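You operate a simulated robot arm through the tools that you are given. There is no shell and no other tool. Be economical: measure what you need, move in short steps, check, and stop when the job is done.

You run a simulated two-armed robot. Do the job below in one go: nothing can be reset, and whatever is moved stays where it is left.

JOB
Put the white coupler on the top of the grey ring bench away on the bottom shelf of the blue rack with four shelves. Fetch the short grey pipe from the top of the long blue cabinet and set it on the deck of the trolley with a green handle. Put the grey short pipe with a yellow cap on the red tray. Take the large blue coupler and put it on top of the roll of blue tape on the top of the grey ring bench. Take the roll of yellow tape on the top of the small blue bench and put it away on the middle shelf of the blue rack. Close the drawer with the green handle under the presses. Take the white thin pipe and leave it on the top of the small blue bench. Pick up the white reducer with a blue band over a yellow band with one hand, pass it to the other hand and put it on the top of the low blue frame. Open the low black drawer, put the low white fitting with two blue bands in the inside of the low black drawer and shut the drawer again. Open the blue door of the grey desk, take the blue ring from the shelf inside the grey desk and put it on the shelf under the blue board and shut the door again. Do these in any order. Set down upright: white coupler, short grey pipe, grey short pipe with a yellow cap, large blue coupler, white reducer with a blue band over a yellow band, low white fitting with two blue bands.

Only the result counts: the job must be done as asked and must still hold three seconds after the hand-in. Knocking over, shifting, dropping, spilling or breaking anything else fails it. Lids that push on must go on centred and level and be pressed home; caps that screw on are set level and turned clockwise until they are tight.

ROBOT AND FRAMES
Two 7-joint arms with two-finger parallel grippers on one trunk, on a base that drives. Base frame: it is fixed to the floor where the robot stands at the start and does not move with it; the origin is under the middle of the robot, x ahead of it, y to its left, z up; the surface under the hand at the start is at about z = 0.8. Units: m, rad, N and s.
The left shoulder is at the start at [0.02, 0.138, 1.485], the right one opposite. Places, roughly: blue door of the grey desk [0.4, 1.6, 0.5]; blue ring (5x5x2 cm) [0.3, 1.8, 0.5]; bottom shelf of the blue rack with four shelves [-2.8, 6.3, 0.2]; deck of the trolley with a green handle [6.4, -2.4, 0.5]; drawer with the green handle under the presses [5.9, -0.6, 0.7]; grey short pipe with a yellow cap (4x4x5 cm) [3.5, 0, 0.8]; inside of the low black drawer [-1.7, 4, 0.1]; large blue coupler (5x5x8 cm) [-0.1, -0.1, 0.8]; low black drawer [-1.7, 3.9, 0.2]; low white fitting with two blue ba (6x7x8 cm) [-2.3, 3.9, 0.8]; middle shelf of the blue rack [11.6, -2.7, 0.9]; red tray (9x11x2 cm) [3.3, 0, 0.8]; roll of blue tape (9x9x5 cm) [0.2, -0.1, 0.8]; roll of yellow tape (7x7x5 cm) [-1.8, -0.4, 0.8]; shelf under the blue board (90x20 cm) [-0.02, 3.88, 0.54]; short grey pipe (6x6x8 cm) [3.4, -0.2, 0.8]; top of the low blue frame (12x104 cm) [2.86, 1.68, 0.9]; top of the small blue bench [-1.4, -0.3, 0.8]; white coupler (5x5x8 cm) [0.5, 0, 0.8]; white reducer with a blue band ove (6x7x9 cm) [2.7, -0.4, 0.8]; white thin pipe (12x4x4 cm) [2.6, 0, 0.8]. Payload 1.57 kg a hand.
The tool frame of a hand sits at the grasp point between the pads (the TCP): z along the fingers, y along the line on which they close. The tips reach 0.03 m beyond it. Largest opening 0.08 m; finger width 0.017, thickness 0.012; the body of the gripper, 0.04 by 0.082 m, starts 0.08 m behind the TCP.
Orientation is that of the tool frame in the base frame, as a unit quaternion [w, x, y, z]. With the fingers straight down and closing along the base's y, the tool's x points along the base's -x, its y along +y and its z along -z.

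CONTROLS
- The arms move only by the tool nudge_tool. It takes "left_commands", "right_commands" or both (then of equal length, played together; a hand with none holds still); each is a list of rows, each a list of 7 numbers: the shift along the tool's x, y, z in m, then the turn, a rotation vector about the tool's x, y, z in rad, then the closure, from 0 (fully open) to 1 (shut). In form: [[tx, ty, tz, wx, wy, wz, claw], ...]. A call has 1 to 20 rows; each row shifts and turns the commanded pose from where the row before left it, along the tool's axes as they then stand. A row lasts 0.2 s, in which the tool goes at most 0.05 m and 0.15 rad; a call with a longer step from one row to the next is refused whole, and so is a gripper value outside its range. Where a pose cannot be reached the arm comes as near as it can. A force on the tool above 40 N (or 10 N above the force at the start of the call, whichever is more), or a blocked arm, ends the call early, and 0.2 s more pass. Each finger travels about 0.045 m/s and halts on what it meets, pressing with about 30 N; the grip force reading is that of the motor and also rises with nothing between the fingers. The clock runs only during rows and for 0.2 s after the last one: add rows that do not move to give the fingers time. The reply holds the time, the measured pose of the TCP, the force on the tool along the base axes, the opening and the grip force, in the units named above and with some noise, with the torque about the TCP (base axes, N m) and any sound that the robot's microphone picked up.
- Cameras (640 x 400 px; columns grow to the right, rows downward): "scene" is now at [0.1474, -0.0199, 1.3351]; the picture's right is [-0.38, -0.93, 0.00], its down [-0.86, 0.35, -0.36] and it looks along [0.34, -0.14, -0.93] (base axes); focal length 214 px, centre (320, 200). "left" rides on the left gripper at [0.072, 0.007, -0.122] in its tool frame; the picture's right is [-0.09, 1.00, 0.00], its down [-0.84, -0.08, -0.54] and it looks along [-0.54, -0.05, 0.84] (tool axes); focal length 238 px, centre (320, 200). "right" rides on the right gripper at [0.072, -0.007, -0.122] in its tool frame; the picture's right is [0.09, 1.00, 0.00], its down [-0.84, 0.08, -0.54] and it looks along [-0.54, 0.05, 0.84] (tool axes); focal length 238 px, centre (320, 200). There is no depth. A picture from a camera that has moved, and an enlarged one, comes with that camera's place and axes in the base frame and with its lens. The place of the scene camera against the robot may be out by one fixed shift of up to 0.018 m in any direction.
- capture(camera): a new picture of that camera. The clock stands still meanwhile.
- raise_lower(by): slides the trunk up (or, below 0, down) by that many m; the arms and the scene camera ride with it, the base frame stays. It gives what a move gives, with no picture.
- roll_base(legs): drives the robot by 1 to 6 legs, each [ahead, left, turn to the left] in m, m and rad, along the robot's own axes; the way and the turn of a leg run together, so that a leg with both is an arc; at most 1.5 m and 3.142 rad a leg. The arms and the cameras ride along, it lands a little off, and it stops where it bumps. It gives what a move gives.
- head_to(pan, tilt): turns the head with the scene camera to pan (to the left, within 1.047 rad either way) and tilt (down, from -0.506 to 1.204), counted from straight ahead of the robot. It gives what a move gives.
- inspect(camera, box): a new picture of the part [left, top, right, bottom] of that camera's present view, enlarged. The clock stands still meanwhile.
- job_done(): hands the job in; it is judged then, once.

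Go step by step. Nothing tells you exact positions but the pictures and the camera data: compare them with the known pose of the tool, close in by small moves and look again before you grip or let go. The budget is 567 turns and 370 pictures, counting those below and the enlarged ones. Unless the task says otherwise, let go and move clear before handing in.

The tools are called after ">>>" as a command line: name --argument value ..., lists and objects as JSON in quotes. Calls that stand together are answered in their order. nudge_tool: Moves the arms, as the interface text tells. Its arguments: {"type":"object","properties":{"left_commands":{"type":"array","items":{"type":"array","items":{"type":"number"}}},"right_commands":{"type":"array","items":{"type":"array","items":{"type":"number"}}}},"required":[]} The other tools are called the same way: raise_lower (by) slides the trunk up or down; roll_base (legs) drives the base; head_to (pan, tilt) turns the head that bears the scene camera; capture (camera) takes a picture; inspect (camera, box) takes an enlarged picture of a part of a camera's view; job_done () hands the job in.

At the start:

```text
t: 0.0
left_tcp_pos: [0.2392, 0.0758, 1.1123]
left_tcp_rot: [0.001, 0.002, 0.998, 0.065]
left_wrist_force: [0.0, 1.0, 0.6]
left_torque: [0.01, 0.02, 0.01]
left_width: 0.0802
left_grip_force: 0.1
right_tcp_pos: [0.2357, -0.2564, 1.1004]
right_tcp_rot: [-0.001, 0.0, 1.0, -0.001]
right_wrist_force: [0.2, 1.4, 0.1]
right_torque: [-0.04, 0.0, 0.01]
right_width: 0.0801
right_grip_force: 0.1
trunk travel left (down, up): [-0.86, 0.38]
robot x, y, heading: [-0.0015, -0.0015, 0.005]
head pan, tilt: [-0.387, 1.201]
```

scene: 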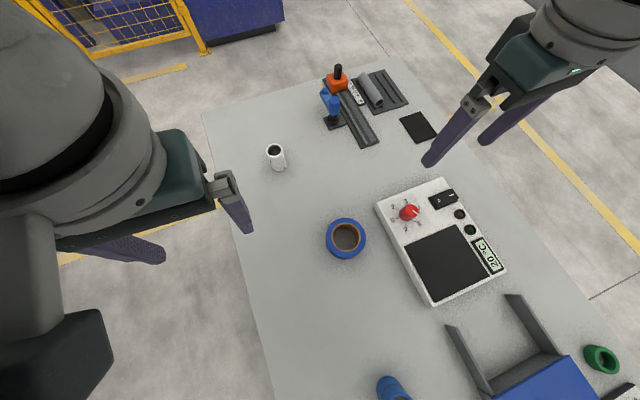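
right: 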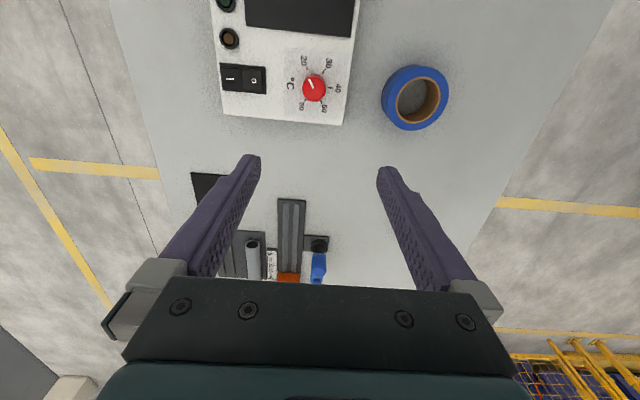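
left: 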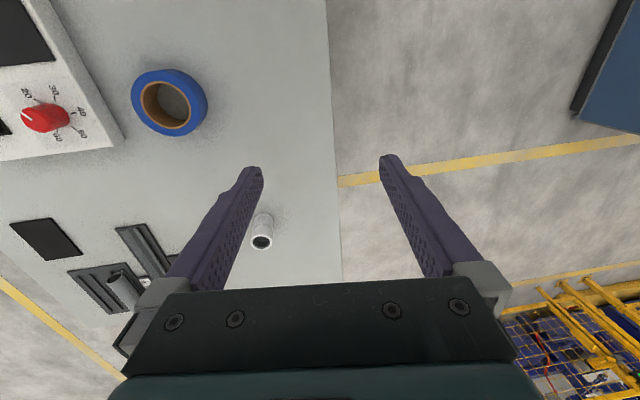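

I'm at the ring bench, with the blue tape and white coupler ahead of me. I'll look around first to see how the robot stands relative to the bench.

>>> head_to --pan 0 --tilt 0.5

>>> capture --camera "scene"

>>> head_to --pan 1.04 --tilt 0.5

>>> capture --camera "scene"

>>> head_to --pan -1.04 --tilt 0.5

>>> capture --camera "scene"

>>> head_to --pan 0 --tilt 1.2

>>> capture --camera "scene"

```text
t: 1.1
left_tcp_pos: [0.2408, 0.0799, 1.1116]
left_tcp_rot: [0.002, 0.002, 0.998, 0.07]
left_wrist_force: [0.1, -0.5, 1.0]
left_torque: [-0.03, -0.01, -0.04]
left_width: 0.0801
left_grip_force: 0.1
right_tcp_pos: [0.2368, -0.2571, 1.1012]
right_tcp_rot: [0.001, 0.0, 1.0, -0.001]
right_wrist_force: [0.2, 0.0, -0.6]
right_torque: [0.02, 0.0, 0.0]
right_width: 0.0801
right_grip_force: 0.1
trunk travel left (down, up): [-0.86, 0.38]
robot x, y, heading: [0.0016, -0.0008, 0.005]
head pan, tilt: [0.0, 0.499]
```

```text
366 pictures are left
camera scene: at [0.1866, 0.0012, 1.3887], right [0.0, -1.0, 0.0], down [-0.48, 0.0, -0.88], along [0.88, 0.0, -0.48], focal length 214 px, centre (320, 200)
```

scene: 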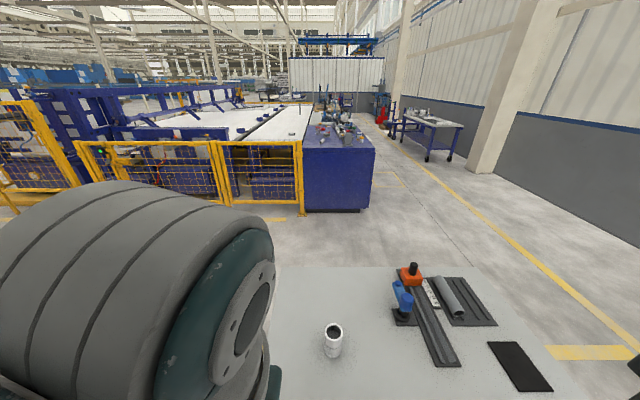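

```text
t: 2.4
left_tcp_pos: [0.2396, 0.0792, 1.1133]
left_tcp_rot: [0.001, 0.002, 0.998, 0.07]
left_wrist_force: [0.0, -0.7, -0.7]
left_torque: [-0.01, 0.01, 0.0]
left_width: 0.08
left_grip_force: 0.0
right_tcp_pos: [0.2374, -0.2563, 1.1016]
right_tcp_rot: [-0.001, 0.0, 1.0, -0.001]
right_wrist_force: [-0.4, -0.8, 0.0]
right_torque: [0.0, 0.0, 0.0]
right_width: 0.0799
right_grip_force: 0.0
trunk travel left (down, up): [-0.86, 0.38]
robot x, y, heading: [0.0029, 0.0014, 0.002]
head pan, tilt: [1.04, 0.499]
```

```text
365 pictures are left
camera scene: at [0.1418, 0.0796, 1.3888], right [0.86, -0.51, 0.0], down [-0.24, -0.41, -0.88], along [0.44, 0.76, -0.48], focal length 214 px, centre (320, 200)
```

scene: 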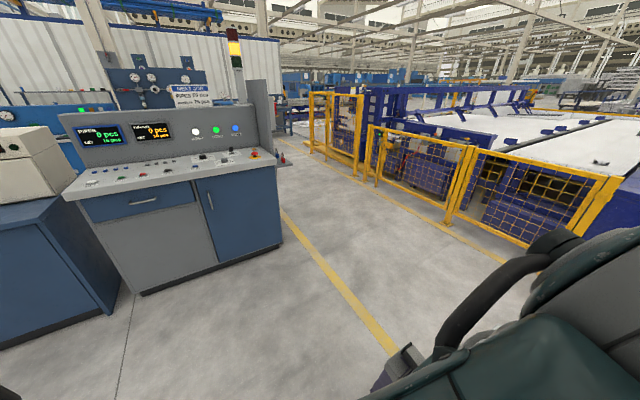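

```text
t: 4.3
left_tcp_pos: [0.2394, 0.0807, 1.1113]
left_tcp_rot: [0.002, 0.002, 0.998, 0.07]
left_wrist_force: [0.0, -0.2, 0.3]
left_torque: [-0.02, -0.01, 0.02]
left_width: 0.08
left_grip_force: 0.1
right_tcp_pos: [0.2365, -0.2565, 1.1012]
right_tcp_rot: [0.0, 0.0, 1.0, 0.0]
right_wrist_force: [0.5, 0.1, -0.4]
right_torque: [-0.03, -0.01, -0.02]
right_width: 0.0801
right_grip_force: 0.1
trunk travel left (down, up): [-0.86, 0.38]
robot x, y, heading: [-0.0036, -0.0003, -0.002]
head pan, tilt: [-1.04, 0.499]
```

```text
364 pictures are left
camera scene: at [0.1417, -0.0772, 1.3888], right [-0.86, -0.51, 0.0], down [-0.24, 0.41, -0.88], along [0.44, -0.76, -0.48], focal length 214 px, centre (320, 200)
```

scene: 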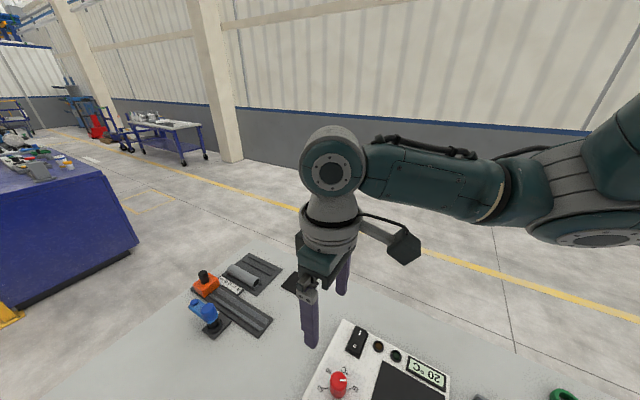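

```text
t: 5.6
left_tcp_pos: [0.2403, 0.0809, 1.1113]
left_tcp_rot: [0.003, 0.002, 0.998, 0.069]
left_wrist_force: [0.1, 0.5, -0.3]
left_torque: [0.02, -0.01, -0.03]
left_width: 0.0799
left_grip_force: 0.1
right_tcp_pos: [0.2355, -0.2561, 1.1018]
right_tcp_rot: [-0.001, 0.001, 1.0, -0.001]
right_wrist_force: [0.0, -0.2, 0.5]
right_torque: [0.0, 0.02, 0.0]
right_width: 0.0797
right_grip_force: 0.1
trunk travel left (down, up): [-0.86, 0.38]
robot x, y, heading: [0.0025, 0.0032, 0.002]
head pan, tilt: [0.0, 1.201]
```

```text
363 pictures are left
camera scene: at [0.1516, 0.0012, 1.3351], right [0.0, -1.0, 0.0], down [-0.93, 0.0, -0.36], along [0.36, 0.0, -0.93], focal length 214 px, centre (320, 200)
```

scene: 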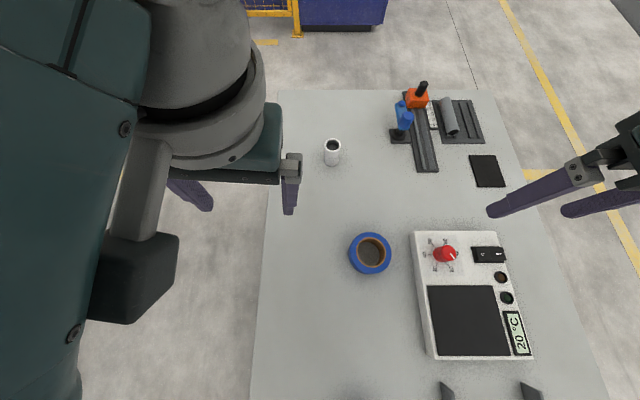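

The robot seems to hang over the bench rather than stand behind it. I'll back off a little and look at the whole bench top.

>>> roll_base --legs '[[-0.4, 0, 0]]'

>>> capture --camera "scene"

```text
t: 8.2
left_tcp_pos: [-0.1717, 0.0798, 1.1123]
left_tcp_rot: [0.002, 0.0, 0.998, 0.069]
left_wrist_force: [-0.5, -0.1, -0.3]
left_torque: [-0.02, -0.02, 0.01]
left_width: 0.0801
left_grip_force: 0.1
right_tcp_pos: [-0.1734, -0.2564, 1.1018]
right_tcp_rot: [0.0, -0.001, 1.0, -0.001]
right_wrist_force: [0.1, 0.0, -1.4]
right_torque: [0.0, -0.02, 0.0]
right_width: 0.08
right_grip_force: 0.2
trunk travel left (down, up): [-0.86, 0.38]
robot x, y, heading: [-0.4115, 0.0017, 0.004]
head pan, tilt: [0.0, 1.201]
```

```text
362 pictures are left
camera scene: at [-0.2594, 0.0011, 1.3351], right [0.0, -1.0, 0.0], down [-0.93, 0.0, -0.36], along [0.36, 0.0, -0.93], focal length 214 px, centre (320, 200)
```

scene: 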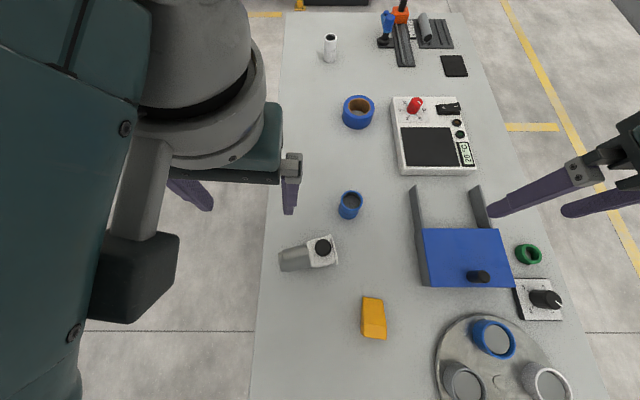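

The robot glides above the bench, so base and trunk can act as a Cartesian stage. I'll lift the right hand out of the way and bring the left hand over the large blue coupler, at about (-0.08, -0.07).

>>> nudge_tool --right_commands '[[0, 0, -0.05, 0, 0, 0, 0], [0, 0, -0.05, 0, 0, 0, 0], [0, 0, -0.05, 0, 0, 0, 0]]'

>>> roll_base --legs '[[0.093, -0.153, 0]]'

>>> capture --camera "left"

>>> capture --camera "scene"

```text
t: 9.0
left_tcp_pos: [-0.1714, 0.0818, 1.1119]
left_tcp_rot: [0.002, -0.001, 0.997, 0.071]
left_wrist_force: [-0.1, 1.0, 0.5]
left_torque: [0.0, 0.01, -0.02]
left_width: 0.0801
left_grip_force: 0.1
right_tcp_pos: [-0.1752, -0.259, 1.2518]
right_tcp_rot: [0.0, -0.001, 1.0, -0.001]
right_wrist_force: [0.0, -0.2, -0.5]
right_torque: [0.0, 0.0, 0.01]
right_width: 0.0799
right_grip_force: 0.2
trunk travel left (down, up): [-0.86, 0.38]
robot x, y, heading: [-0.4109, 0.0008, 0.0]
head pan, tilt: [0.0, 1.201]
```

```text
t: 10.5
left_tcp_pos: [-0.0781, -0.0769, 1.1116]
left_tcp_rot: [0.002, 0.001, 0.997, 0.072]
left_wrist_force: [0.7, 0.1, 0.1]
left_torque: [-0.02, -0.02, -0.01]
left_width: 0.0801
left_grip_force: 0.0
right_tcp_pos: [-0.0816, -0.4141, 1.2512]
right_tcp_rot: [0.0, -0.001, 1.0, -0.001]
right_wrist_force: [0.1, -0.6, -0.1]
right_torque: [-0.01, 0.0, 0.02]
right_width: 0.0803
right_grip_force: 0.0
trunk travel left (down, up): [-0.86, 0.38]
robot x, y, heading: [-0.3187, -0.1566, 0.001]
head pan, tilt: [0.0, 1.201]
```

```text
361 pictures are left
camera left: at [-0.1488, -0.0875, 1.2316], right [0.09, 0.99, 0.14], down [0.83, -0.16, 0.53], along [0.54, 0.07, -0.84], focal length 238 px, centre (320, 200)
```

left: 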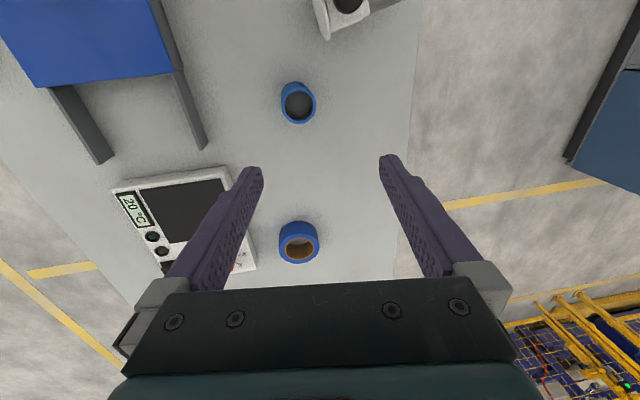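

```text
360 pictures are left
camera scene: at [-0.166, -0.1557, 1.3351], right [0.0, -1.0, 0.0], down [-0.93, 0.0, -0.36], along [0.36, 0.0, -0.93], focal length 214 px, centre (320, 200)
```

scene: 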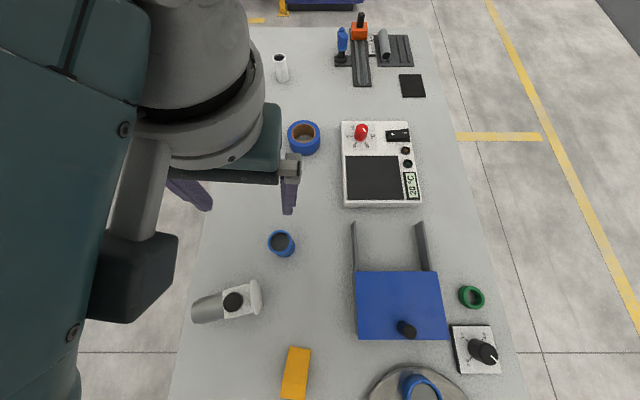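

The left tool is tilted about 0.14 rad, so I'll straighten it and lower the trunk partway over the coupler.

>>> nudge_tool --left_commands '[[0, 0, 0, 0.143, 0, 0, 0], [0, 0, 0, 0, 0, 0, 0]]'

>>> raise_lower --by -0.15

>>> capture --camera "left"

```text
t: 11.1
left_tcp_pos: [-0.0786, -0.0754, 1.1121]
left_tcp_rot: [0.002, 0.002, 1.0, 0.0]
left_wrist_force: [-1.2, 0.5, 0.3]
left_torque: [-0.01, 0.03, 0.03]
left_width: 0.0797
left_grip_force: 0.0
right_tcp_pos: [-0.0819, -0.4152, 1.2516]
right_tcp_rot: [0.0, 0.0, 1.0, -0.001]
right_wrist_force: [-0.2, -0.6, 0.2]
right_torque: [-0.01, -0.02, -0.05]
right_width: 0.0799
right_grip_force: 0.1
trunk travel left (down, up): [-0.86, 0.38]
robot x, y, heading: [-0.3146, -0.1566, -0.002]
head pan, tilt: [0.0, 1.201]
```

```text
t: 12.9
left_tcp_pos: [-0.0781, -0.076, 0.9618]
left_tcp_rot: [0.0, 0.002, 1.0, 0.0]
left_wrist_force: [-0.8, 0.0, 0.6]
left_torque: [-0.01, 0.02, 0.0]
left_width: 0.0797
left_grip_force: 0.0
right_tcp_pos: [-0.083, -0.4148, 1.1012]
right_tcp_rot: [0.0, 0.0, 1.0, -0.001]
right_wrist_force: [-0.2, -0.4, 0.5]
right_torque: [-0.01, -0.01, 0.02]
right_width: 0.0801
right_grip_force: 0.1
trunk travel left (down, up): [-0.71, 0.53]
robot x, y, heading: [-0.3214, -0.1592, 0.003]
head pan, tilt: [0.0, 1.201]
```

```text
359 pictures are left
camera left: at [-0.149, -0.07, 1.0825], right [0.1, 1.0, 0.0], down [0.84, -0.08, 0.54], along [0.54, -0.05, -0.84], focal length 238 px, centre (320, 200)
```

left: 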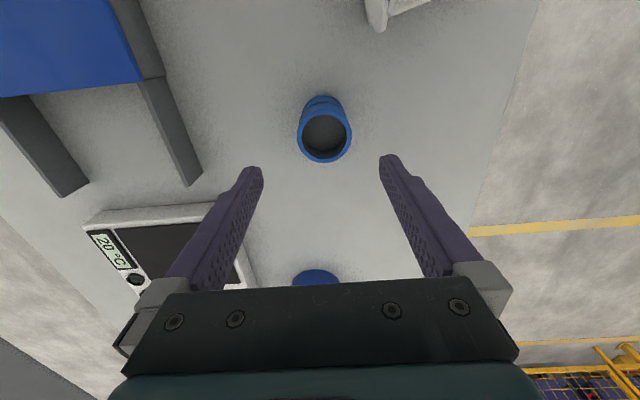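

The coupler is centred under the left hand to within 4 mm. I'll descend with the arm and grip.

>>> nudge_tool --left_commands '[[0.003, 0.004, 0.05, 0, 0, 0, 0], [0, 0, 0.05, 0, 0, 0, 0], [0, 0, 0.012, 0, 0, 0, 0], [0, 0, 0, 0, 0, 0, 1], [0, 0, 0, 0, 0, 0, 1], [0, 0, 0, 0, 0, 0, 1], [0, 0, 0, 0, 0, 0, 1], [0, 0, 0, 0, 0, 0, 1]]'

>>> capture --camera "left"

```text
refused: row 1 steps farther than a row can; nothing moved
```

```text
358 pictures are left
camera left: at [-0.149, -0.07, 1.0825], right [0.1, 1.0, 0.0], down [0.84, -0.08, 0.54], along [0.54, -0.05, -0.84], focal length 238 px, centre (320, 200)
```

left: 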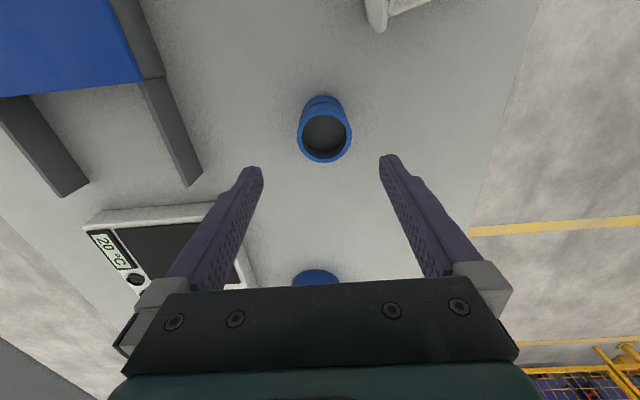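

>>> nudge_tool --left_commands '[[0.003, 0.004, 0.04, 0, 0, 0, 0], [0, 0, 0.04, 0, 0, 0, 0], [0, 0, 0.032, 0, 0, 0, 0], [0, 0, 0, 0, 0, 0, 1], [0, 0, 0, 0, 0, 0, 1], [0, 0, 0, 0, 0, 0, 1], [0, 0, 0, 0, 0, 0, 1], [0, 0, 0, 0, 0, 0, 1]]'

>>> capture --camera "left"

```text
t: 14.7
left_tcp_pos: [-0.0786, -0.074, 0.8487]
left_tcp_rot: [0.002, 0.002, 1.0, 0.0]
left_wrist_force: [0.6, -0.3, 0.2]
left_torque: [0.02, -0.01, 0.01]
left_width: 0.0484
left_grip_force: 29.9
right_tcp_pos: [-0.0822, -0.4148, 1.1009]
right_tcp_rot: [0.001, 0.0, 1.0, -0.001]
right_wrist_force: [-0.2, -0.4, -0.4]
right_torque: [-0.05, -0.01, 0.0]
right_width: 0.0802
right_grip_force: 0.0
trunk travel left (down, up): [-0.71, 0.53]
robot x, y, heading: [-0.3182, -0.1564, -0.005]
head pan, tilt: [0.0, 1.201]
```

```text
357 pictures are left
camera left: at [-0.1492, -0.0682, 0.9686], right [0.09, 1.0, 0.0], down [0.84, -0.08, 0.54], along [0.54, -0.05, -0.84], focal length 238 px, centre (320, 200)
```

left: 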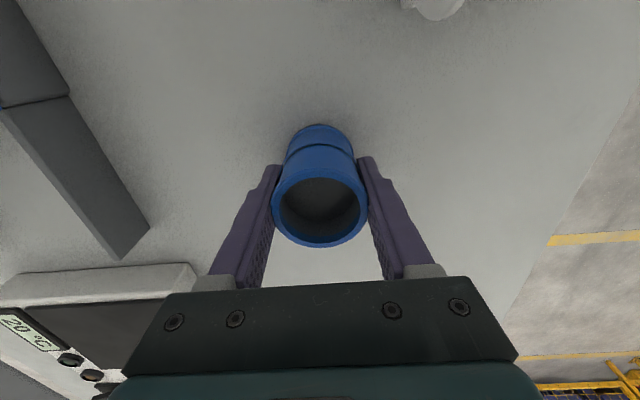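

Gripped, at 48 mm. I'll lift, move towards the tape and look at it.

>>> nudge_tool --left_commands '[[0, 0, -0.045, 0, 0, 0, 1], [0, 0, -0.045, 0, 0, 0, 1], [0, 0, -0.045, 0, 0, 0, 1]]'

>>> roll_base --legs '[[0.13, -0.035, 0]]'

>>> capture --camera "left"

>>> inspect --camera "scene" --box '[220, 50, 420, 200]'

```text
t: 15.7
left_tcp_pos: [-0.0828, -0.0255, 0.9663]
left_tcp_rot: [0.0, 0.012, 0.997, 0.073]
left_wrist_force: [1.0, -0.2, -0.4]
left_torque: [0.0, -0.06, 0.0]
left_width: 0.0488
left_grip_force: 30.4
left hand out of reach, approached as far as the arm can: row 3
right_tcp_pos: [-0.0826, -0.4159, 1.101]
right_tcp_rot: [0.0, -0.001, 1.0, 0.001]
right_wrist_force: [-0.2, 0.2, -0.1]
right_torque: [0.04, -0.04, 0.05]
right_width: 0.0801
right_grip_force: 0.1
trunk travel left (down, up): [-0.71, 0.53]
robot x, y, heading: [-0.3168, -0.1536, -0.002]
head pan, tilt: [0.0, 1.201]
stopped in row 3 (left hand): the arm was blocked; the commanded pose is now the measured one
```

```text
t: 16.9
left_tcp_pos: [0.0431, -0.0616, 0.9665]
left_tcp_rot: [0.0, 0.012, 0.997, 0.072]
left_wrist_force: [0.2, -0.5, 0.6]
left_torque: [0.0, 0.01, 0.03]
left_width: 0.0484
left_grip_force: 30.0
right_tcp_pos: [0.0438, -0.4496, 1.1009]
right_tcp_rot: [0.0, 0.0, 1.0, -0.001]
right_wrist_force: [0.5, 0.0, -0.1]
right_torque: [0.0, 0.0, -0.01]
right_width: 0.0802
right_grip_force: 0.0
trunk travel left (down, up): [-0.71, 0.53]
robot x, y, heading: [-0.1918, -0.1915, 0.0]
head pan, tilt: [0.0, 1.201]
```

```text
356 pictures are left
camera left: at [-0.028, -0.0718, 1.087], right [0.12, 0.98, 0.14], down [0.83, -0.17, 0.52], along [0.54, 0.06, -0.84], focal length 238 px, centre (320, 200)
```

left: 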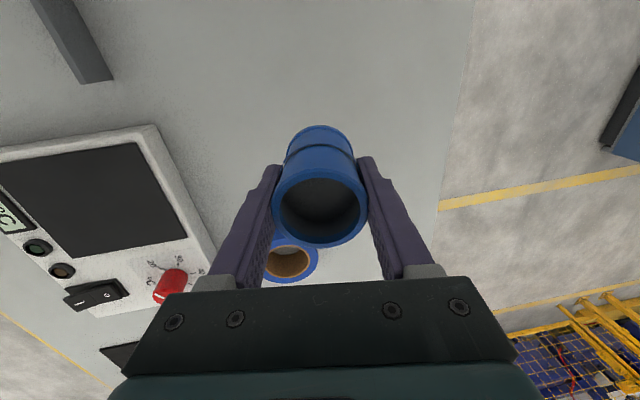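

```text
2.67 times, centred on (320, 125) of scene
camera zoom: at [-0.0398, -0.1909, 1.1851], right [0.0, -1.0, 0.0], down [-0.93, 0.0, -0.36], along [0.36, 0.0, -0.93], focal length 572 px, centre (320, 400)
```

zoom: 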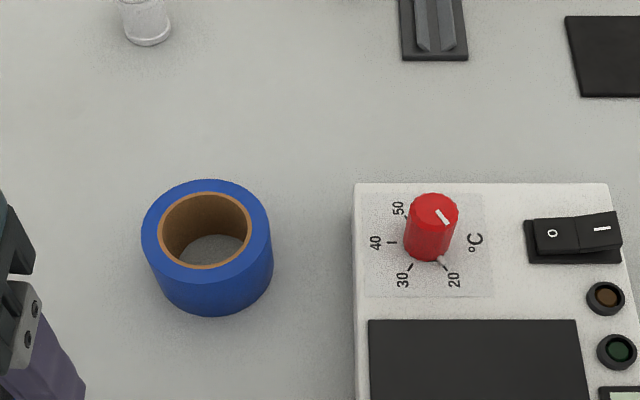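

The tape hole (about 5.9 cm) is wider than the coupler, so the coupler must rest off-centre, bridging hole edge and rim. I'll straighten the tool and move over the near rim.

>>> nudge_tool --left_commands '[[0, 0, 0.02, 0.07, 0, 0, 1], [0, 0, 0.02, 0.073, 0, 0, 1], [0, 0, 0, 0, 0, 0, 1]]'

>>> roll_base --legs '[[0.142, -0.05, 0]]'

>>> inspect --camera "scene" --box '[180, 120, 420, 270]'

>>> capture --camera "left"

```text
t: 17.8
left_tcp_pos: [0.0421, -0.0576, 0.9276]
left_tcp_rot: [0.0, 0.012, 1.0, 0.001]
left_wrist_force: [0.7, -0.5, -0.8]
left_torque: [-0.01, -0.04, 0.01]
left_width: 0.0487
left_grip_force: 30.3
right_tcp_pos: [0.0425, -0.4513, 1.1017]
right_tcp_rot: [0.0, 0.0, 1.0, 0.0]
right_wrist_force: [0.0, 0.4, -0.5]
right_torque: [0.0, 0.0, -0.01]
right_width: 0.0801
right_grip_force: 0.0
trunk travel left (down, up): [-0.71, 0.53]
robot x, y, heading: [-0.1918, -0.1909, -0.003]
head pan, tilt: [0.0, 1.201]
```

```text
t: 19.1
left_tcp_pos: [0.1821, -0.1063, 0.9276]
left_tcp_rot: [-0.002, 0.014, 1.0, 0.001]
left_wrist_force: [0.2, 0.3, -0.1]
left_torque: [0.04, -0.03, -0.02]
left_width: 0.0483
left_grip_force: 30.2
right_tcp_pos: [0.1825, -0.5003, 1.1016]
right_tcp_rot: [0.0, 0.0, 1.0, -0.001]
right_wrist_force: [-0.5, 0.9, 0.1]
right_torque: [-0.01, 0.02, 0.03]
right_width: 0.0797
right_grip_force: 0.1
trunk travel left (down, up): [-0.71, 0.53]
robot x, y, heading: [-0.0511, -0.2382, -0.002]
head pan, tilt: [0.0, 1.201]
```

```text
2.67 times, centred on (300, 195) of scene
camera zoom: at [0.1007, -0.2405, 1.1851], right [0.0, -1.0, 0.0], down [-0.93, 0.0, -0.36], along [0.36, 0.0, -0.93], focal length 572 px, centre (373, 213)
```

zoom: 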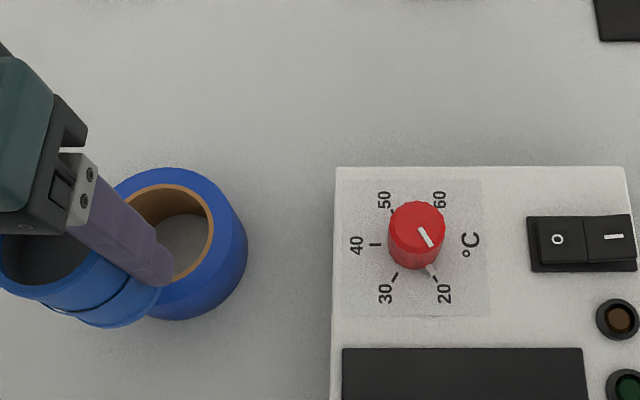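

```text
353 pictures are left
camera left: at [0.1122, -0.0995, 1.0479], right [0.12, 0.99, 0.0], down [0.84, -0.1, 0.54], along [0.54, -0.06, -0.84], focal length 238 px, centre (320, 200)
```

left: 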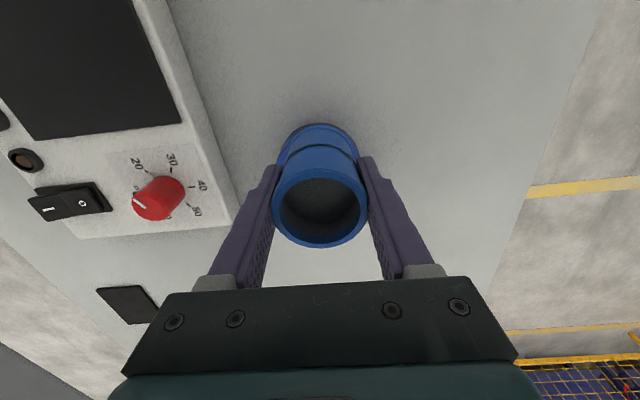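

The tape centre comes out near (0.214, -0.112). I'll shift so the coupler sits about 2.5 cm off the tape centre, then lower until contact.

>>> nudge_tool --left_commands '[[-0.01, -0.006, 0, 0, 0, 0, 1], [0, 0, 0.022, 0, 0, 0, 1], [0, 0, 0, 0, 0, 0, 1]]'

>>> inspect --camera "scene" --box '[180, 120, 420, 270]'

```text
t: 19.9
left_tcp_pos: [0.1918, -0.1129, 0.9049]
left_tcp_rot: [-0.001, 0.012, 1.0, 0.001]
left_wrist_force: [-0.2, -0.2, -0.9]
left_torque: [-0.01, -0.01, -0.01]
left_width: 0.0483
left_grip_force: 29.7
right_tcp_pos: [0.1824, -0.4996, 1.1004]
right_tcp_rot: [0.001, 0.001, 1.0, -0.001]
right_wrist_force: [-0.6, -0.2, 0.3]
right_torque: [0.01, -0.01, 0.0]
right_width: 0.0801
right_grip_force: 0.1
trunk travel left (down, up): [-0.71, 0.53]
robot x, y, heading: [-0.053, -0.2419, -0.003]
head pan, tilt: [0.0, 1.201]
```

```text
2.67 times, centred on (300, 195) of scene
camera zoom: at [0.1006, -0.2405, 1.1851], right [0.0, -1.0, 0.0], down [-0.93, 0.0, -0.36], along [0.36, 0.0, -0.93], focal length 572 px, centre (373, 213)
```

zoom: 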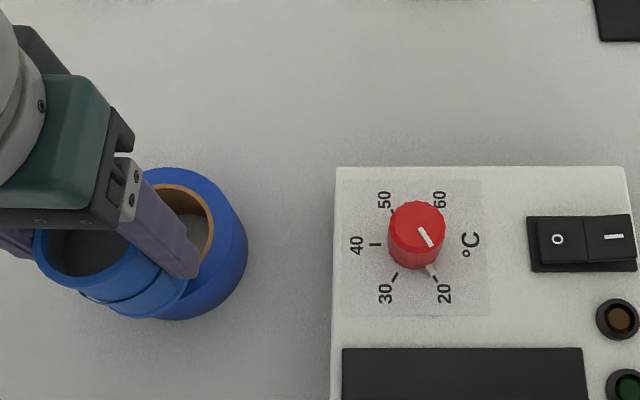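

In the scene view the coupler is a little too far left and near relative to the tape, so I'll correct by a few mm and touch down.

>>> nudge_tool --left_commands '[[-0.004, -0.006, 0, 0, 0, 0, 1], [0, 0, 0.003, 0, 0, 0, 1], [0, 0, 0.002, 0, 0, 0, 1], [0, 0, 0.002, 0, 0, 0, 1], [0, 0, 0, 0, 0, 0, 1]]'

>>> inspect --camera "scene" --box '[180, 120, 420, 270]'

```text
t: 21.1
left_tcp_pos: [0.1964, -0.1192, 0.8976]
left_tcp_rot: [-0.001, 0.013, 1.0, 0.001]
left_wrist_force: [-1.0, 0.2, -1.3]
left_torque: [-0.03, 0.02, -0.03]
left_width: 0.0483
left_grip_force: 29.9
right_tcp_pos: [0.1829, -0.5007, 1.1]
right_tcp_rot: [0.0, 0.0, 1.0, -0.001]
right_wrist_force: [0.0, 0.1, 0.3]
right_torque: [-0.03, -0.01, -0.05]
right_width: 0.08
right_grip_force: 0.1
trunk travel left (down, up): [-0.71, 0.53]
robot x, y, heading: [-0.05, -0.2422, -0.002]
head pan, tilt: [0.0, 1.201]
```

```text
2.67 times, centred on (300, 195) of scene
camera zoom: at [0.1007, -0.2405, 1.1851], right [0.0, -1.0, 0.0], down [-0.93, 0.0, -0.36], along [0.36, 0.0, -0.93], focal length 572 px, centre (373, 213)
```

zoom: 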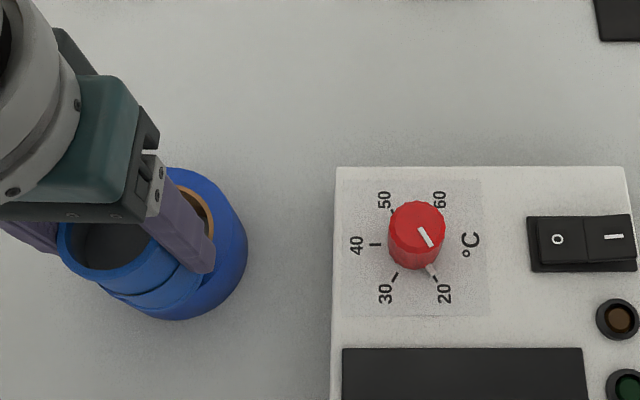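

>>> nudge_tool --left_commands '[[0, 0, 0.002, 0, 0, 0, 1], [0, 0, 0.002, 0, 0, 0, 1], [0, 0, 0, 0, 0, 0, 1]]'

>>> nudge_tool --left_commands '[[0, 0, 0.002, 0, 0, 0, 1], [0, 0, 0, 0, 0, 0, 1]]'

```text
t: 21.9
left_tcp_pos: [0.1954, -0.1193, 0.8936]
left_tcp_rot: [-0.002, 0.013, 1.0, 0.001]
left_wrist_force: [0.0, -0.2, -0.4]
left_torque: [-0.02, -0.02, -0.03]
left_width: 0.0482
left_grip_force: 30.6
right_tcp_pos: [0.1833, -0.5009, 1.1013]
right_tcp_rot: [0.0, 0.001, 1.0, -0.001]
right_wrist_force: [0.3, 0.5, 0.0]
right_torque: [0.0, 0.02, 0.02]
right_width: 0.08
right_grip_force: 0.0
trunk travel left (down, up): [-0.71, 0.53]
robot x, y, heading: [-0.054, -0.2409, -0.006]
head pan, tilt: [0.0, 1.201]
```

```text
t: 22.5
left_tcp_pos: [0.1956, -0.1183, 0.8925]
left_tcp_rot: [0.0, 0.013, 1.0, 0.001]
left_wrist_force: [-5.3, -0.5, 19.1]
left_torque: [0.04, 0.15, 0.02]
left_width: 0.0483
left_grip_force: 30.5
right_tcp_pos: [0.184, -0.4988, 1.1018]
right_tcp_rot: [0.0, 0.0, 1.0, 0.0]
right_wrist_force: [0.1, -1.0, 0.7]
right_torque: [0.02, -0.04, 0.02]
right_width: 0.0801
right_grip_force: 0.1
trunk travel left (down, up): [-0.71, 0.53]
robot x, y, heading: [-0.0538, -0.2396, -0.001]
head pan, tilt: [0.0, 1.201]
```

Contact with the tape. I'll ease the load, open and withdraw.

>>> nudge_tool --left_commands '[[0, 0, -0.001, 0, 0, 0, 1], [0, 0, 0, 0, 0, 0, 0.5], [0, 0, 0, 0, 0, 0, 0], [0, 0, 0, 0, 0, 0, 0], [0, 0, 0, 0, 0, 0, 0], [0, 0, 0, 0, 0, 0, 0]]'

>>> capture --camera "left"

>>> inspect --camera "scene" --box '[180, 120, 420, 270]'

```text
t: 23.9
left_tcp_pos: [0.1965, -0.1191, 0.8915]
left_tcp_rot: [-0.001, 0.014, 1.0, 0.0]
left_wrist_force: [-0.4, 0.1, 0.2]
left_torque: [0.02, -0.01, -0.01]
left_width: 0.0801
left_grip_force: 0.1
right_tcp_pos: [0.184, -0.4997, 1.1005]
right_tcp_rot: [0.0, 0.001, 1.0, -0.001]
right_wrist_force: [-0.5, -0.1, -0.2]
right_torque: [-0.01, 0.01, 0.03]
right_width: 0.0798
right_grip_force: 0.0
trunk travel left (down, up): [-0.71, 0.53]
robot x, y, heading: [-0.0524, -0.2408, -0.001]
head pan, tilt: [0.0, 1.201]
```

```text
350 pictures are left
camera left: at [0.1263, -0.112, 1.0135], right [0.12, 0.99, 0.0], down [0.84, -0.1, 0.54], along [0.54, -0.06, -0.84], focal length 238 px, centre (320, 200)
```

left: 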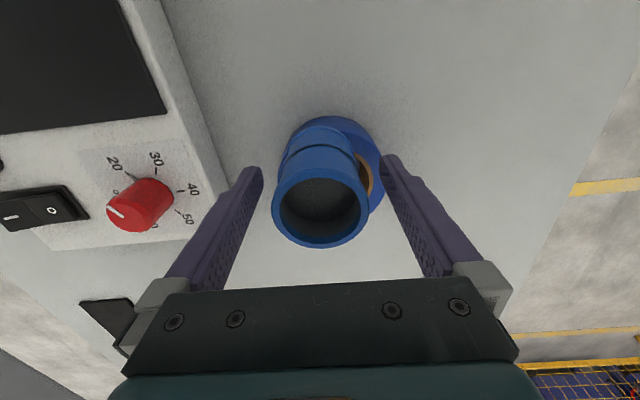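

```text
2.67 times, centred on (300, 195) of scene
camera zoom: at [0.1007, -0.2405, 1.1851], right [0.0, -1.0, 0.0], down [-0.93, 0.0, -0.36], along [0.36, 0.0, -0.93], focal length 572 px, centre (373, 213)
```

zoom: 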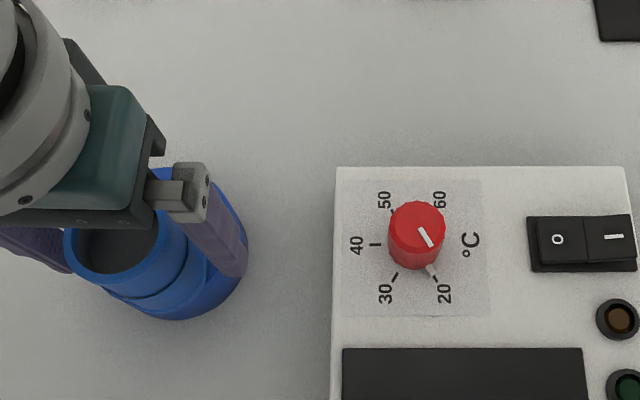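

>>> raise_lower --by 0.15

>>> capture --camera "left"

>>> inspect --camera "scene" --box '[200, 100, 440, 250]'

```text
t: 25.7
left_tcp_pos: [0.1959, -0.1195, 1.042]
left_tcp_rot: [-0.002, 0.013, 1.0, 0.001]
left_wrist_force: [0.4, -0.1, 0.5]
left_torque: [0.0, 0.01, 0.03]
left_width: 0.08
left_grip_force: 0.0
right_tcp_pos: [0.1837, -0.5003, 1.2513]
right_tcp_rot: [0.0, 0.001, 1.0, -0.001]
right_wrist_force: [0.7, -1.3, -0.5]
right_torque: [0.0, -0.04, -0.02]
right_width: 0.0801
right_grip_force: 0.0
trunk travel left (down, up): [-0.86, 0.38]
robot x, y, heading: [-0.0509, -0.2409, -0.003]
head pan, tilt: [0.0, 1.201]
```

```text
348 pictures are left
camera left: at [0.1262, -0.1119, 1.1634], right [0.12, 0.99, 0.0], down [0.84, -0.1, 0.54], along [0.54, -0.06, -0.84], focal length 238 px, centre (320, 200)
```

left: 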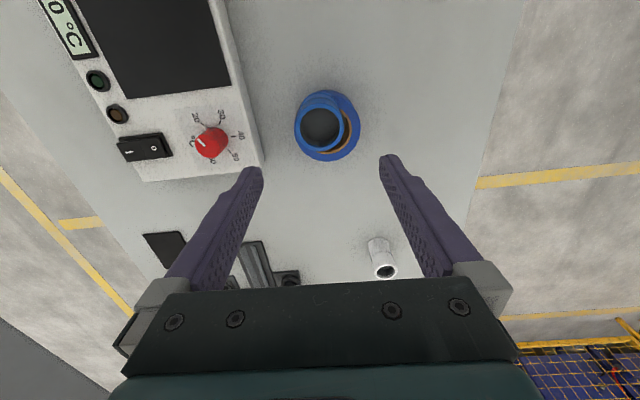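

```text
2.67 times, centred on (320, 175) of scene
camera zoom: at [0.1007, -0.2405, 1.335], right [0.0, -1.0, 0.0], down [-0.93, 0.0, -0.36], along [0.36, 0.0, -0.93], focal length 572 px, centre (320, 267)
```

zoom: 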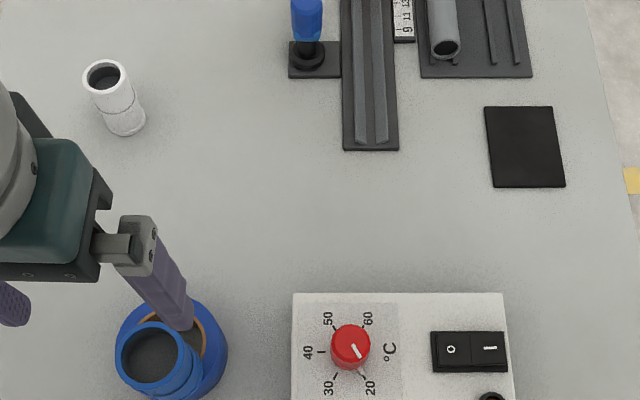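

The coupler stands on the tape (offset about 2.7 cm, stable). Next is the yellow tape: I'll raise the trunk and travel back to the small blue bench, looking on the way.

>>> raise_lower --by 0.3

>>> roll_base --legs '[[-0.8, 0, 0]]'

>>> capture --camera "scene"

>>> roll_base --legs '[[-0.7, 0, 0]]'

>>> capture --camera "scene"

```text
t: 28.7
left_tcp_pos: [0.1957, -0.1197, 1.3424]
left_tcp_rot: [-0.002, 0.012, 1.0, 0.001]
left_wrist_force: [0.0, 0.4, -0.3]
left_torque: [-0.02, 0.02, 0.0]
left_width: 0.0799
left_grip_force: 0.1
right_tcp_pos: [0.1835, -0.4998, 1.5519]
right_tcp_rot: [-0.001, 0.002, 1.0, -0.001]
right_wrist_force: [0.2, 0.4, -0.5]
right_torque: [-0.02, 0.0, 0.01]
right_width: 0.08
right_grip_force: 0.0
trunk travel left (down, up): [-1.16, 0.08]
robot x, y, heading: [-0.0512, -0.2411, -0.002]
head pan, tilt: [0.0, 1.201]
```

```text
t: 32.9
left_tcp_pos: [-0.5893, -0.1138, 1.3425]
left_tcp_rot: [-0.001, 0.019, 1.0, 0.001]
left_wrist_force: [0.2, -0.7, 0.0]
left_torque: [-0.04, -0.01, 0.0]
left_width: 0.0799
left_grip_force: 0.1
right_tcp_pos: [-0.6077, -0.4956, 1.5507]
right_tcp_rot: [0.0, 0.007, 1.0, -0.001]
right_wrist_force: [0.3, 0.3, 0.4]
right_torque: [0.01, 0.02, -0.02]
right_width: 0.08
right_grip_force: 0.1
trunk travel left (down, up): [-1.16, 0.08]
robot x, y, heading: [-0.8384, -0.2327, -0.018]
head pan, tilt: [0.0, 1.201]
```

```text
346 pictures are left
camera scene: at [-0.6876, -0.2353, 1.6351], right [-0.02, -1.0, 0.0], down [-0.93, 0.01, -0.36], along [0.36, -0.01, -0.93], focal length 214 px, centre (320, 200)
```

scene: 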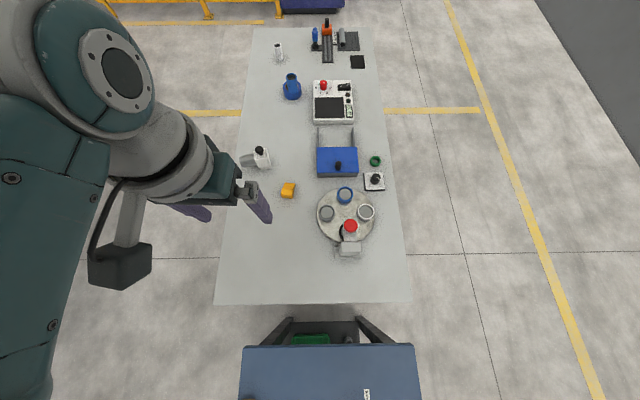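

```text
t: 36.7
left_tcp_pos: [-1.2702, -0.1041, 1.3431]
left_tcp_rot: [0.0, 0.025, 1.0, 0.001]
left_wrist_force: [0.9, -0.3, -0.4]
left_torque: [0.0, -0.04, -0.01]
left_width: 0.0801
left_grip_force: 0.1
right_tcp_pos: [-1.2908, -0.4835, 1.5519]
right_tcp_rot: [0.001, 0.012, 1.0, -0.001]
right_wrist_force: [0.5, -0.1, -0.7]
right_torque: [-0.02, -0.04, 0.0]
right_width: 0.0799
right_grip_force: 0.0
trunk travel left (down, up): [-1.16, 0.08]
robot x, y, heading: [-1.5207, -0.2198, -0.022]
head pan, tilt: [0.0, 1.201]
```

```text
345 pictures are left
camera scene: at [-1.3688, -0.2229, 1.6351], right [-0.03, -1.0, 0.0], down [-0.93, 0.02, -0.36], along [0.36, -0.01, -0.93], focal length 214 px, centre (320, 200)
```

scene: 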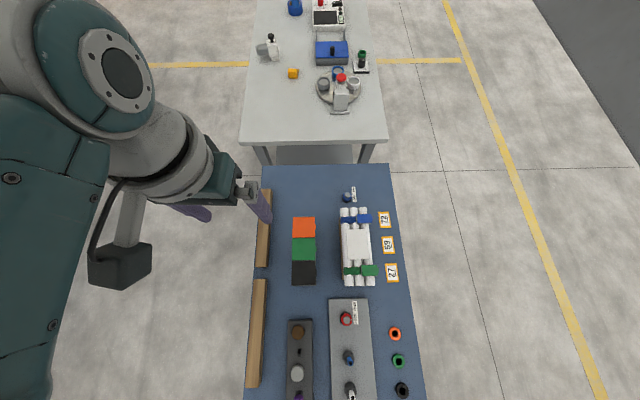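

>>> roll_base --legs '[[-0.5, 0, 0.02]]'

>>> capture --camera "scene"

```text
t: 39.6
left_tcp_pos: [-1.7793, -0.0904, 1.3422]
left_tcp_rot: [-0.001, 0.017, 1.0, 0.001]
left_wrist_force: [-0.5, -0.5, 0.5]
left_torque: [0.01, -0.02, 0.01]
left_width: 0.0799
left_grip_force: 0.0
right_tcp_pos: [-1.7957, -0.4721, 1.5515]
right_tcp_rot: [0.0, 0.006, 1.0, -0.001]
right_wrist_force: [0.4, 0.3, -0.3]
right_torque: [0.0, -0.05, 0.02]
right_width: 0.0798
right_grip_force: 0.0
trunk travel left (down, up): [-1.16, 0.08]
robot x, y, heading: [-2.0294, -0.21, -0.013]
head pan, tilt: [0.0, 1.201]
```

```text
344 pictures are left
camera scene: at [-1.8765, -0.2112, 1.6351], right [-0.01, -1.0, 0.0], down [-0.93, 0.01, -0.36], along [0.36, 0.0, -0.93], focal length 214 px, centre (320, 200)
```

scene: 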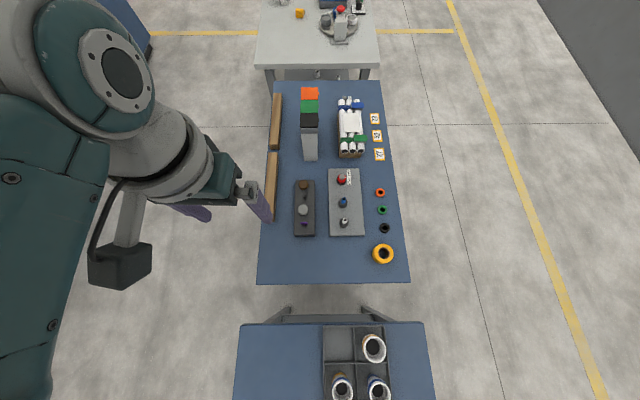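

The yellow tape is at about (-1.78, -0.435). I'll shift sideways and lower towards it.

>>> roll_base --legs '[[0, -0.345, 0.013]]'

>>> raise_lower --by -0.36

>>> capture --camera "left"

```text
t: 41.9
left_tcp_pos: [-1.7833, -0.4244, 1.3419]
left_tcp_rot: [-0.001, 0.012, 1.0, 0.0]
left_wrist_force: [-0.1, 0.2, 0.0]
left_torque: [0.02, 0.0, -0.07]
left_width: 0.0799
left_grip_force: 0.0
right_tcp_pos: [-1.7965, -0.8057, 1.5511]
right_tcp_rot: [-0.001, 0.001, 1.0, -0.001]
right_wrist_force: [0.3, 1.1, 0.4]
right_torque: [0.01, 0.01, 0.0]
right_width: 0.08
right_grip_force: 0.2
trunk travel left (down, up): [-1.16, 0.08]
robot x, y, heading: [-2.0294, -0.5449, 0.002]
head pan, tilt: [0.0, 1.201]
```

```text
t: 45.4
left_tcp_pos: [-1.7834, -0.4263, 0.982]
left_tcp_rot: [-0.001, 0.012, 1.0, 0.001]
left_wrist_force: [0.0, -0.1, -0.6]
left_torque: [-0.03, -0.02, -0.02]
left_width: 0.0801
left_grip_force: 0.1
right_tcp_pos: [-1.7958, -0.8064, 1.1913]
right_tcp_rot: [-0.001, 0.002, 1.0, -0.001]
right_wrist_force: [0.0, 1.5, 0.2]
right_torque: [0.0, 0.0, 0.0]
right_width: 0.0801
right_grip_force: 0.1
trunk travel left (down, up): [-0.8, 0.44]
robot x, y, heading: [-2.0322, -0.5451, -0.004]
head pan, tilt: [0.0, 1.201]
```

```text
343 pictures are left
camera left: at [-1.8535, -0.4179, 1.1036], right [0.12, 0.99, 0.0], down [0.84, -0.1, 0.54], along [0.54, -0.06, -0.84], focal length 238 px, centre (320, 200)
```

left: 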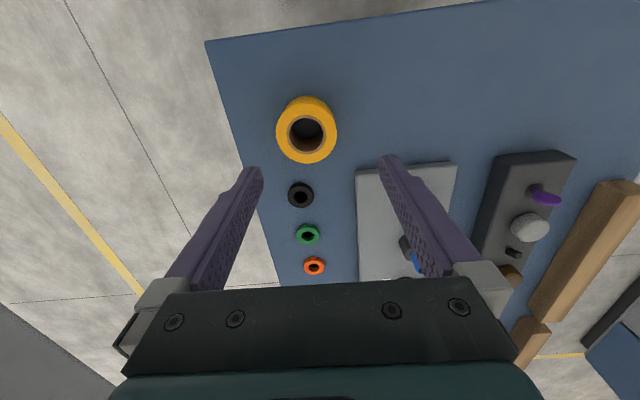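

>>> nudge_tool --left_commands '[[-0.006, -0.015, 0.02, 0, 0, 0, 0], [0, 0, 0.04, 0, 0, 0, 0], [0, 0, 0.02, 0, 0, 0, 0], [0, 0, 0, 0, 0, 0, 0]]'

>>> capture --camera "left"

```text
t: 46.4
left_tcp_pos: [-1.7793, -0.4379, 0.9016]
left_tcp_rot: [-0.001, 0.011, 1.0, 0.001]
left_wrist_force: [-0.6, -0.2, -0.9]
left_torque: [0.02, 0.01, -0.01]
left_width: 0.0801
left_grip_force: 0.0
right_tcp_pos: [-1.7961, -0.8063, 1.1918]
right_tcp_rot: [0.001, 0.0, 1.0, -0.001]
right_wrist_force: [-0.5, -0.1, -0.2]
right_torque: [0.02, 0.0, -0.02]
right_width: 0.0799
right_grip_force: 0.2
trunk travel left (down, up): [-0.8, 0.44]
robot x, y, heading: [-2.0306, -0.5461, -0.007]
head pan, tilt: [0.0, 1.201]
```

```text
342 pictures are left
camera left: at [-1.8488, -0.4315, 1.0221], right [0.12, 0.99, 0.0], down [0.84, -0.1, 0.54], along [0.54, -0.06, -0.84], focal length 238 px, centre (320, 200)
```

left: 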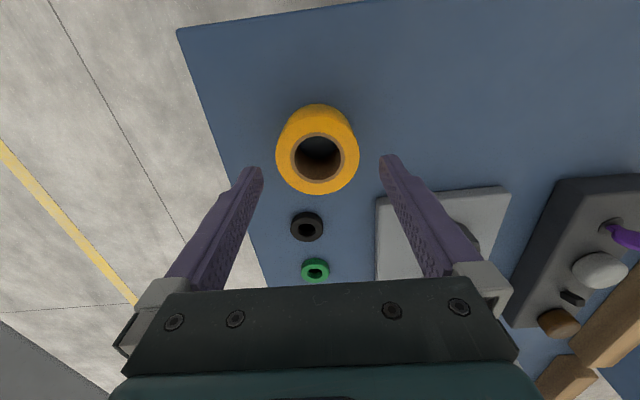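

>>> nudge_tool --left_commands '[[0.003, -0.003, 0.02, 0, 0, 0, 0], [0, 0, 0.025, 0, 0, 0, 0], [0, 0, 0.015, 0, 0, 0, 0], [0, 0, 0, 0, 0, 0, 0.6], [0, 0, 0, 0, 0, 0, 1], [0, 0, 0, 0, 0, 0, 1]]'

>>> capture --camera "left"

```text
t: 47.8
left_tcp_pos: [-1.782, -0.441, 0.8402]
left_tcp_rot: [0.0, 0.012, 1.0, 0.001]
left_wrist_force: [0.1, -0.3, -0.9]
left_torque: [-0.01, -0.03, 0.01]
left_width: 0.0671
left_grip_force: 30.1
right_tcp_pos: [-1.796, -0.8058, 1.1909]
right_tcp_rot: [0.0, 0.001, 1.0, -0.001]
right_wrist_force: [-0.1, -0.6, 0.7]
right_torque: [0.0, 0.0, -0.01]
right_width: 0.0799
right_grip_force: 0.0
trunk travel left (down, up): [-0.8, 0.44]
robot x, y, heading: [-2.0298, -0.5497, -0.0]
head pan, tilt: [0.0, 1.201]
```

```text
341 pictures are left
camera left: at [-1.8517, -0.4341, 0.9617], right [0.12, 0.99, 0.0], down [0.84, -0.1, 0.54], along [0.54, -0.06, -0.84], focal length 238 px, centre (320, 200)
```

left: 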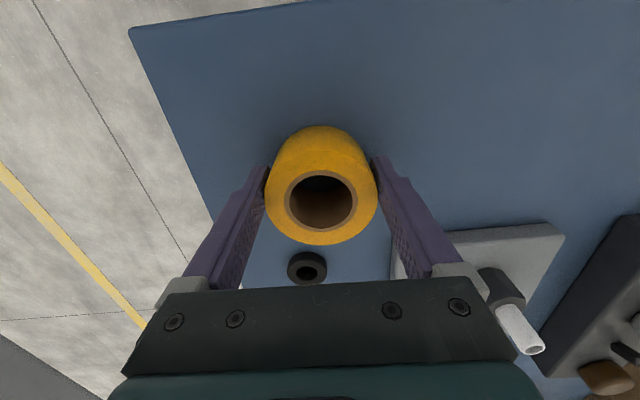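

Tape gripped. I'll raise fully and travel to the long blue cabinet around x=3.

>>> raise_lower --by 0.5

>>> roll_base --legs '[[1.5, 0.05, 0], [1.5, 0.05, 0], [1.0, 0.05, 0]]'

>>> head_to --pan 0 --tilt 0.7

>>> capture --camera "scene"

```text
refused: 0.5 is not a number from -0.4 to 0.4
```

```text
refused: leg 1 is longer than a leg can be; nothing moved
```

```text
t: 48.7
left_tcp_pos: [-1.7823, -0.4421, 0.8403]
left_tcp_rot: [-0.001, 0.012, 1.0, 0.0]
left_wrist_force: [0.2, 0.0, -0.1]
left_torque: [0.0, 0.01, 0.01]
left_width: 0.0669
left_grip_force: 30.1
right_tcp_pos: [-1.7966, -0.8065, 1.191]
right_tcp_rot: [0.0, 0.0, 1.0, -0.001]
right_wrist_force: [-0.1, 0.1, 0.5]
right_torque: [-0.04, 0.02, 0.0]
right_width: 0.0803
right_grip_force: 0.0
trunk travel left (down, up): [-0.8, 0.44]
robot x, y, heading: [-2.0286, -0.5487, -0.001]
head pan, tilt: [0.0, 0.7]
```

```text
340 pictures are left
camera scene: at [-1.85, -0.5464, 1.311], right [0.0, -1.0, 0.0], down [-0.64, 0.0, -0.76], along [0.76, 0.0, -0.64], focal length 214 px, centre (320, 200)
```

scene: 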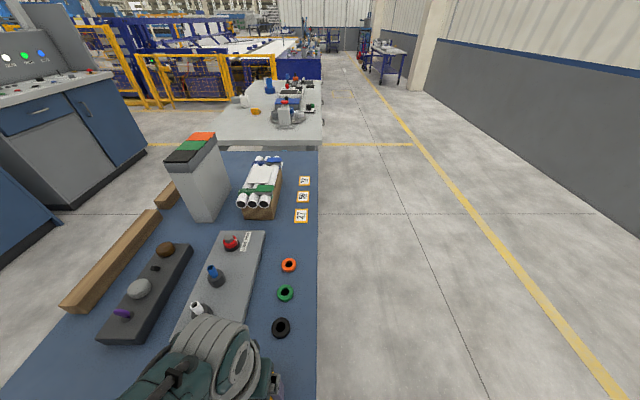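

>>> raise_lower --by 0.4

```text
t: 52.5
left_tcp_pos: [-1.7816, -0.4413, 1.2406]
left_tcp_rot: [0.0, 0.012, 1.0, 0.001]
left_wrist_force: [-1.1, 0.6, -0.9]
left_torque: [-0.01, 0.04, 0.02]
left_width: 0.0669
left_grip_force: 29.8
right_tcp_pos: [-1.7962, -0.8051, 1.5911]
right_tcp_rot: [0.0, 0.001, 1.0, 0.0]
right_wrist_force: [0.4, 0.0, 0.8]
right_torque: [0.01, -0.02, 0.02]
right_width: 0.0797
right_grip_force: 0.0
trunk travel left (down, up): [-1.2, 0.04]
robot x, y, heading: [-2.0317, -0.5462, -0.006]
head pan, tilt: [0.0, 0.7]
```

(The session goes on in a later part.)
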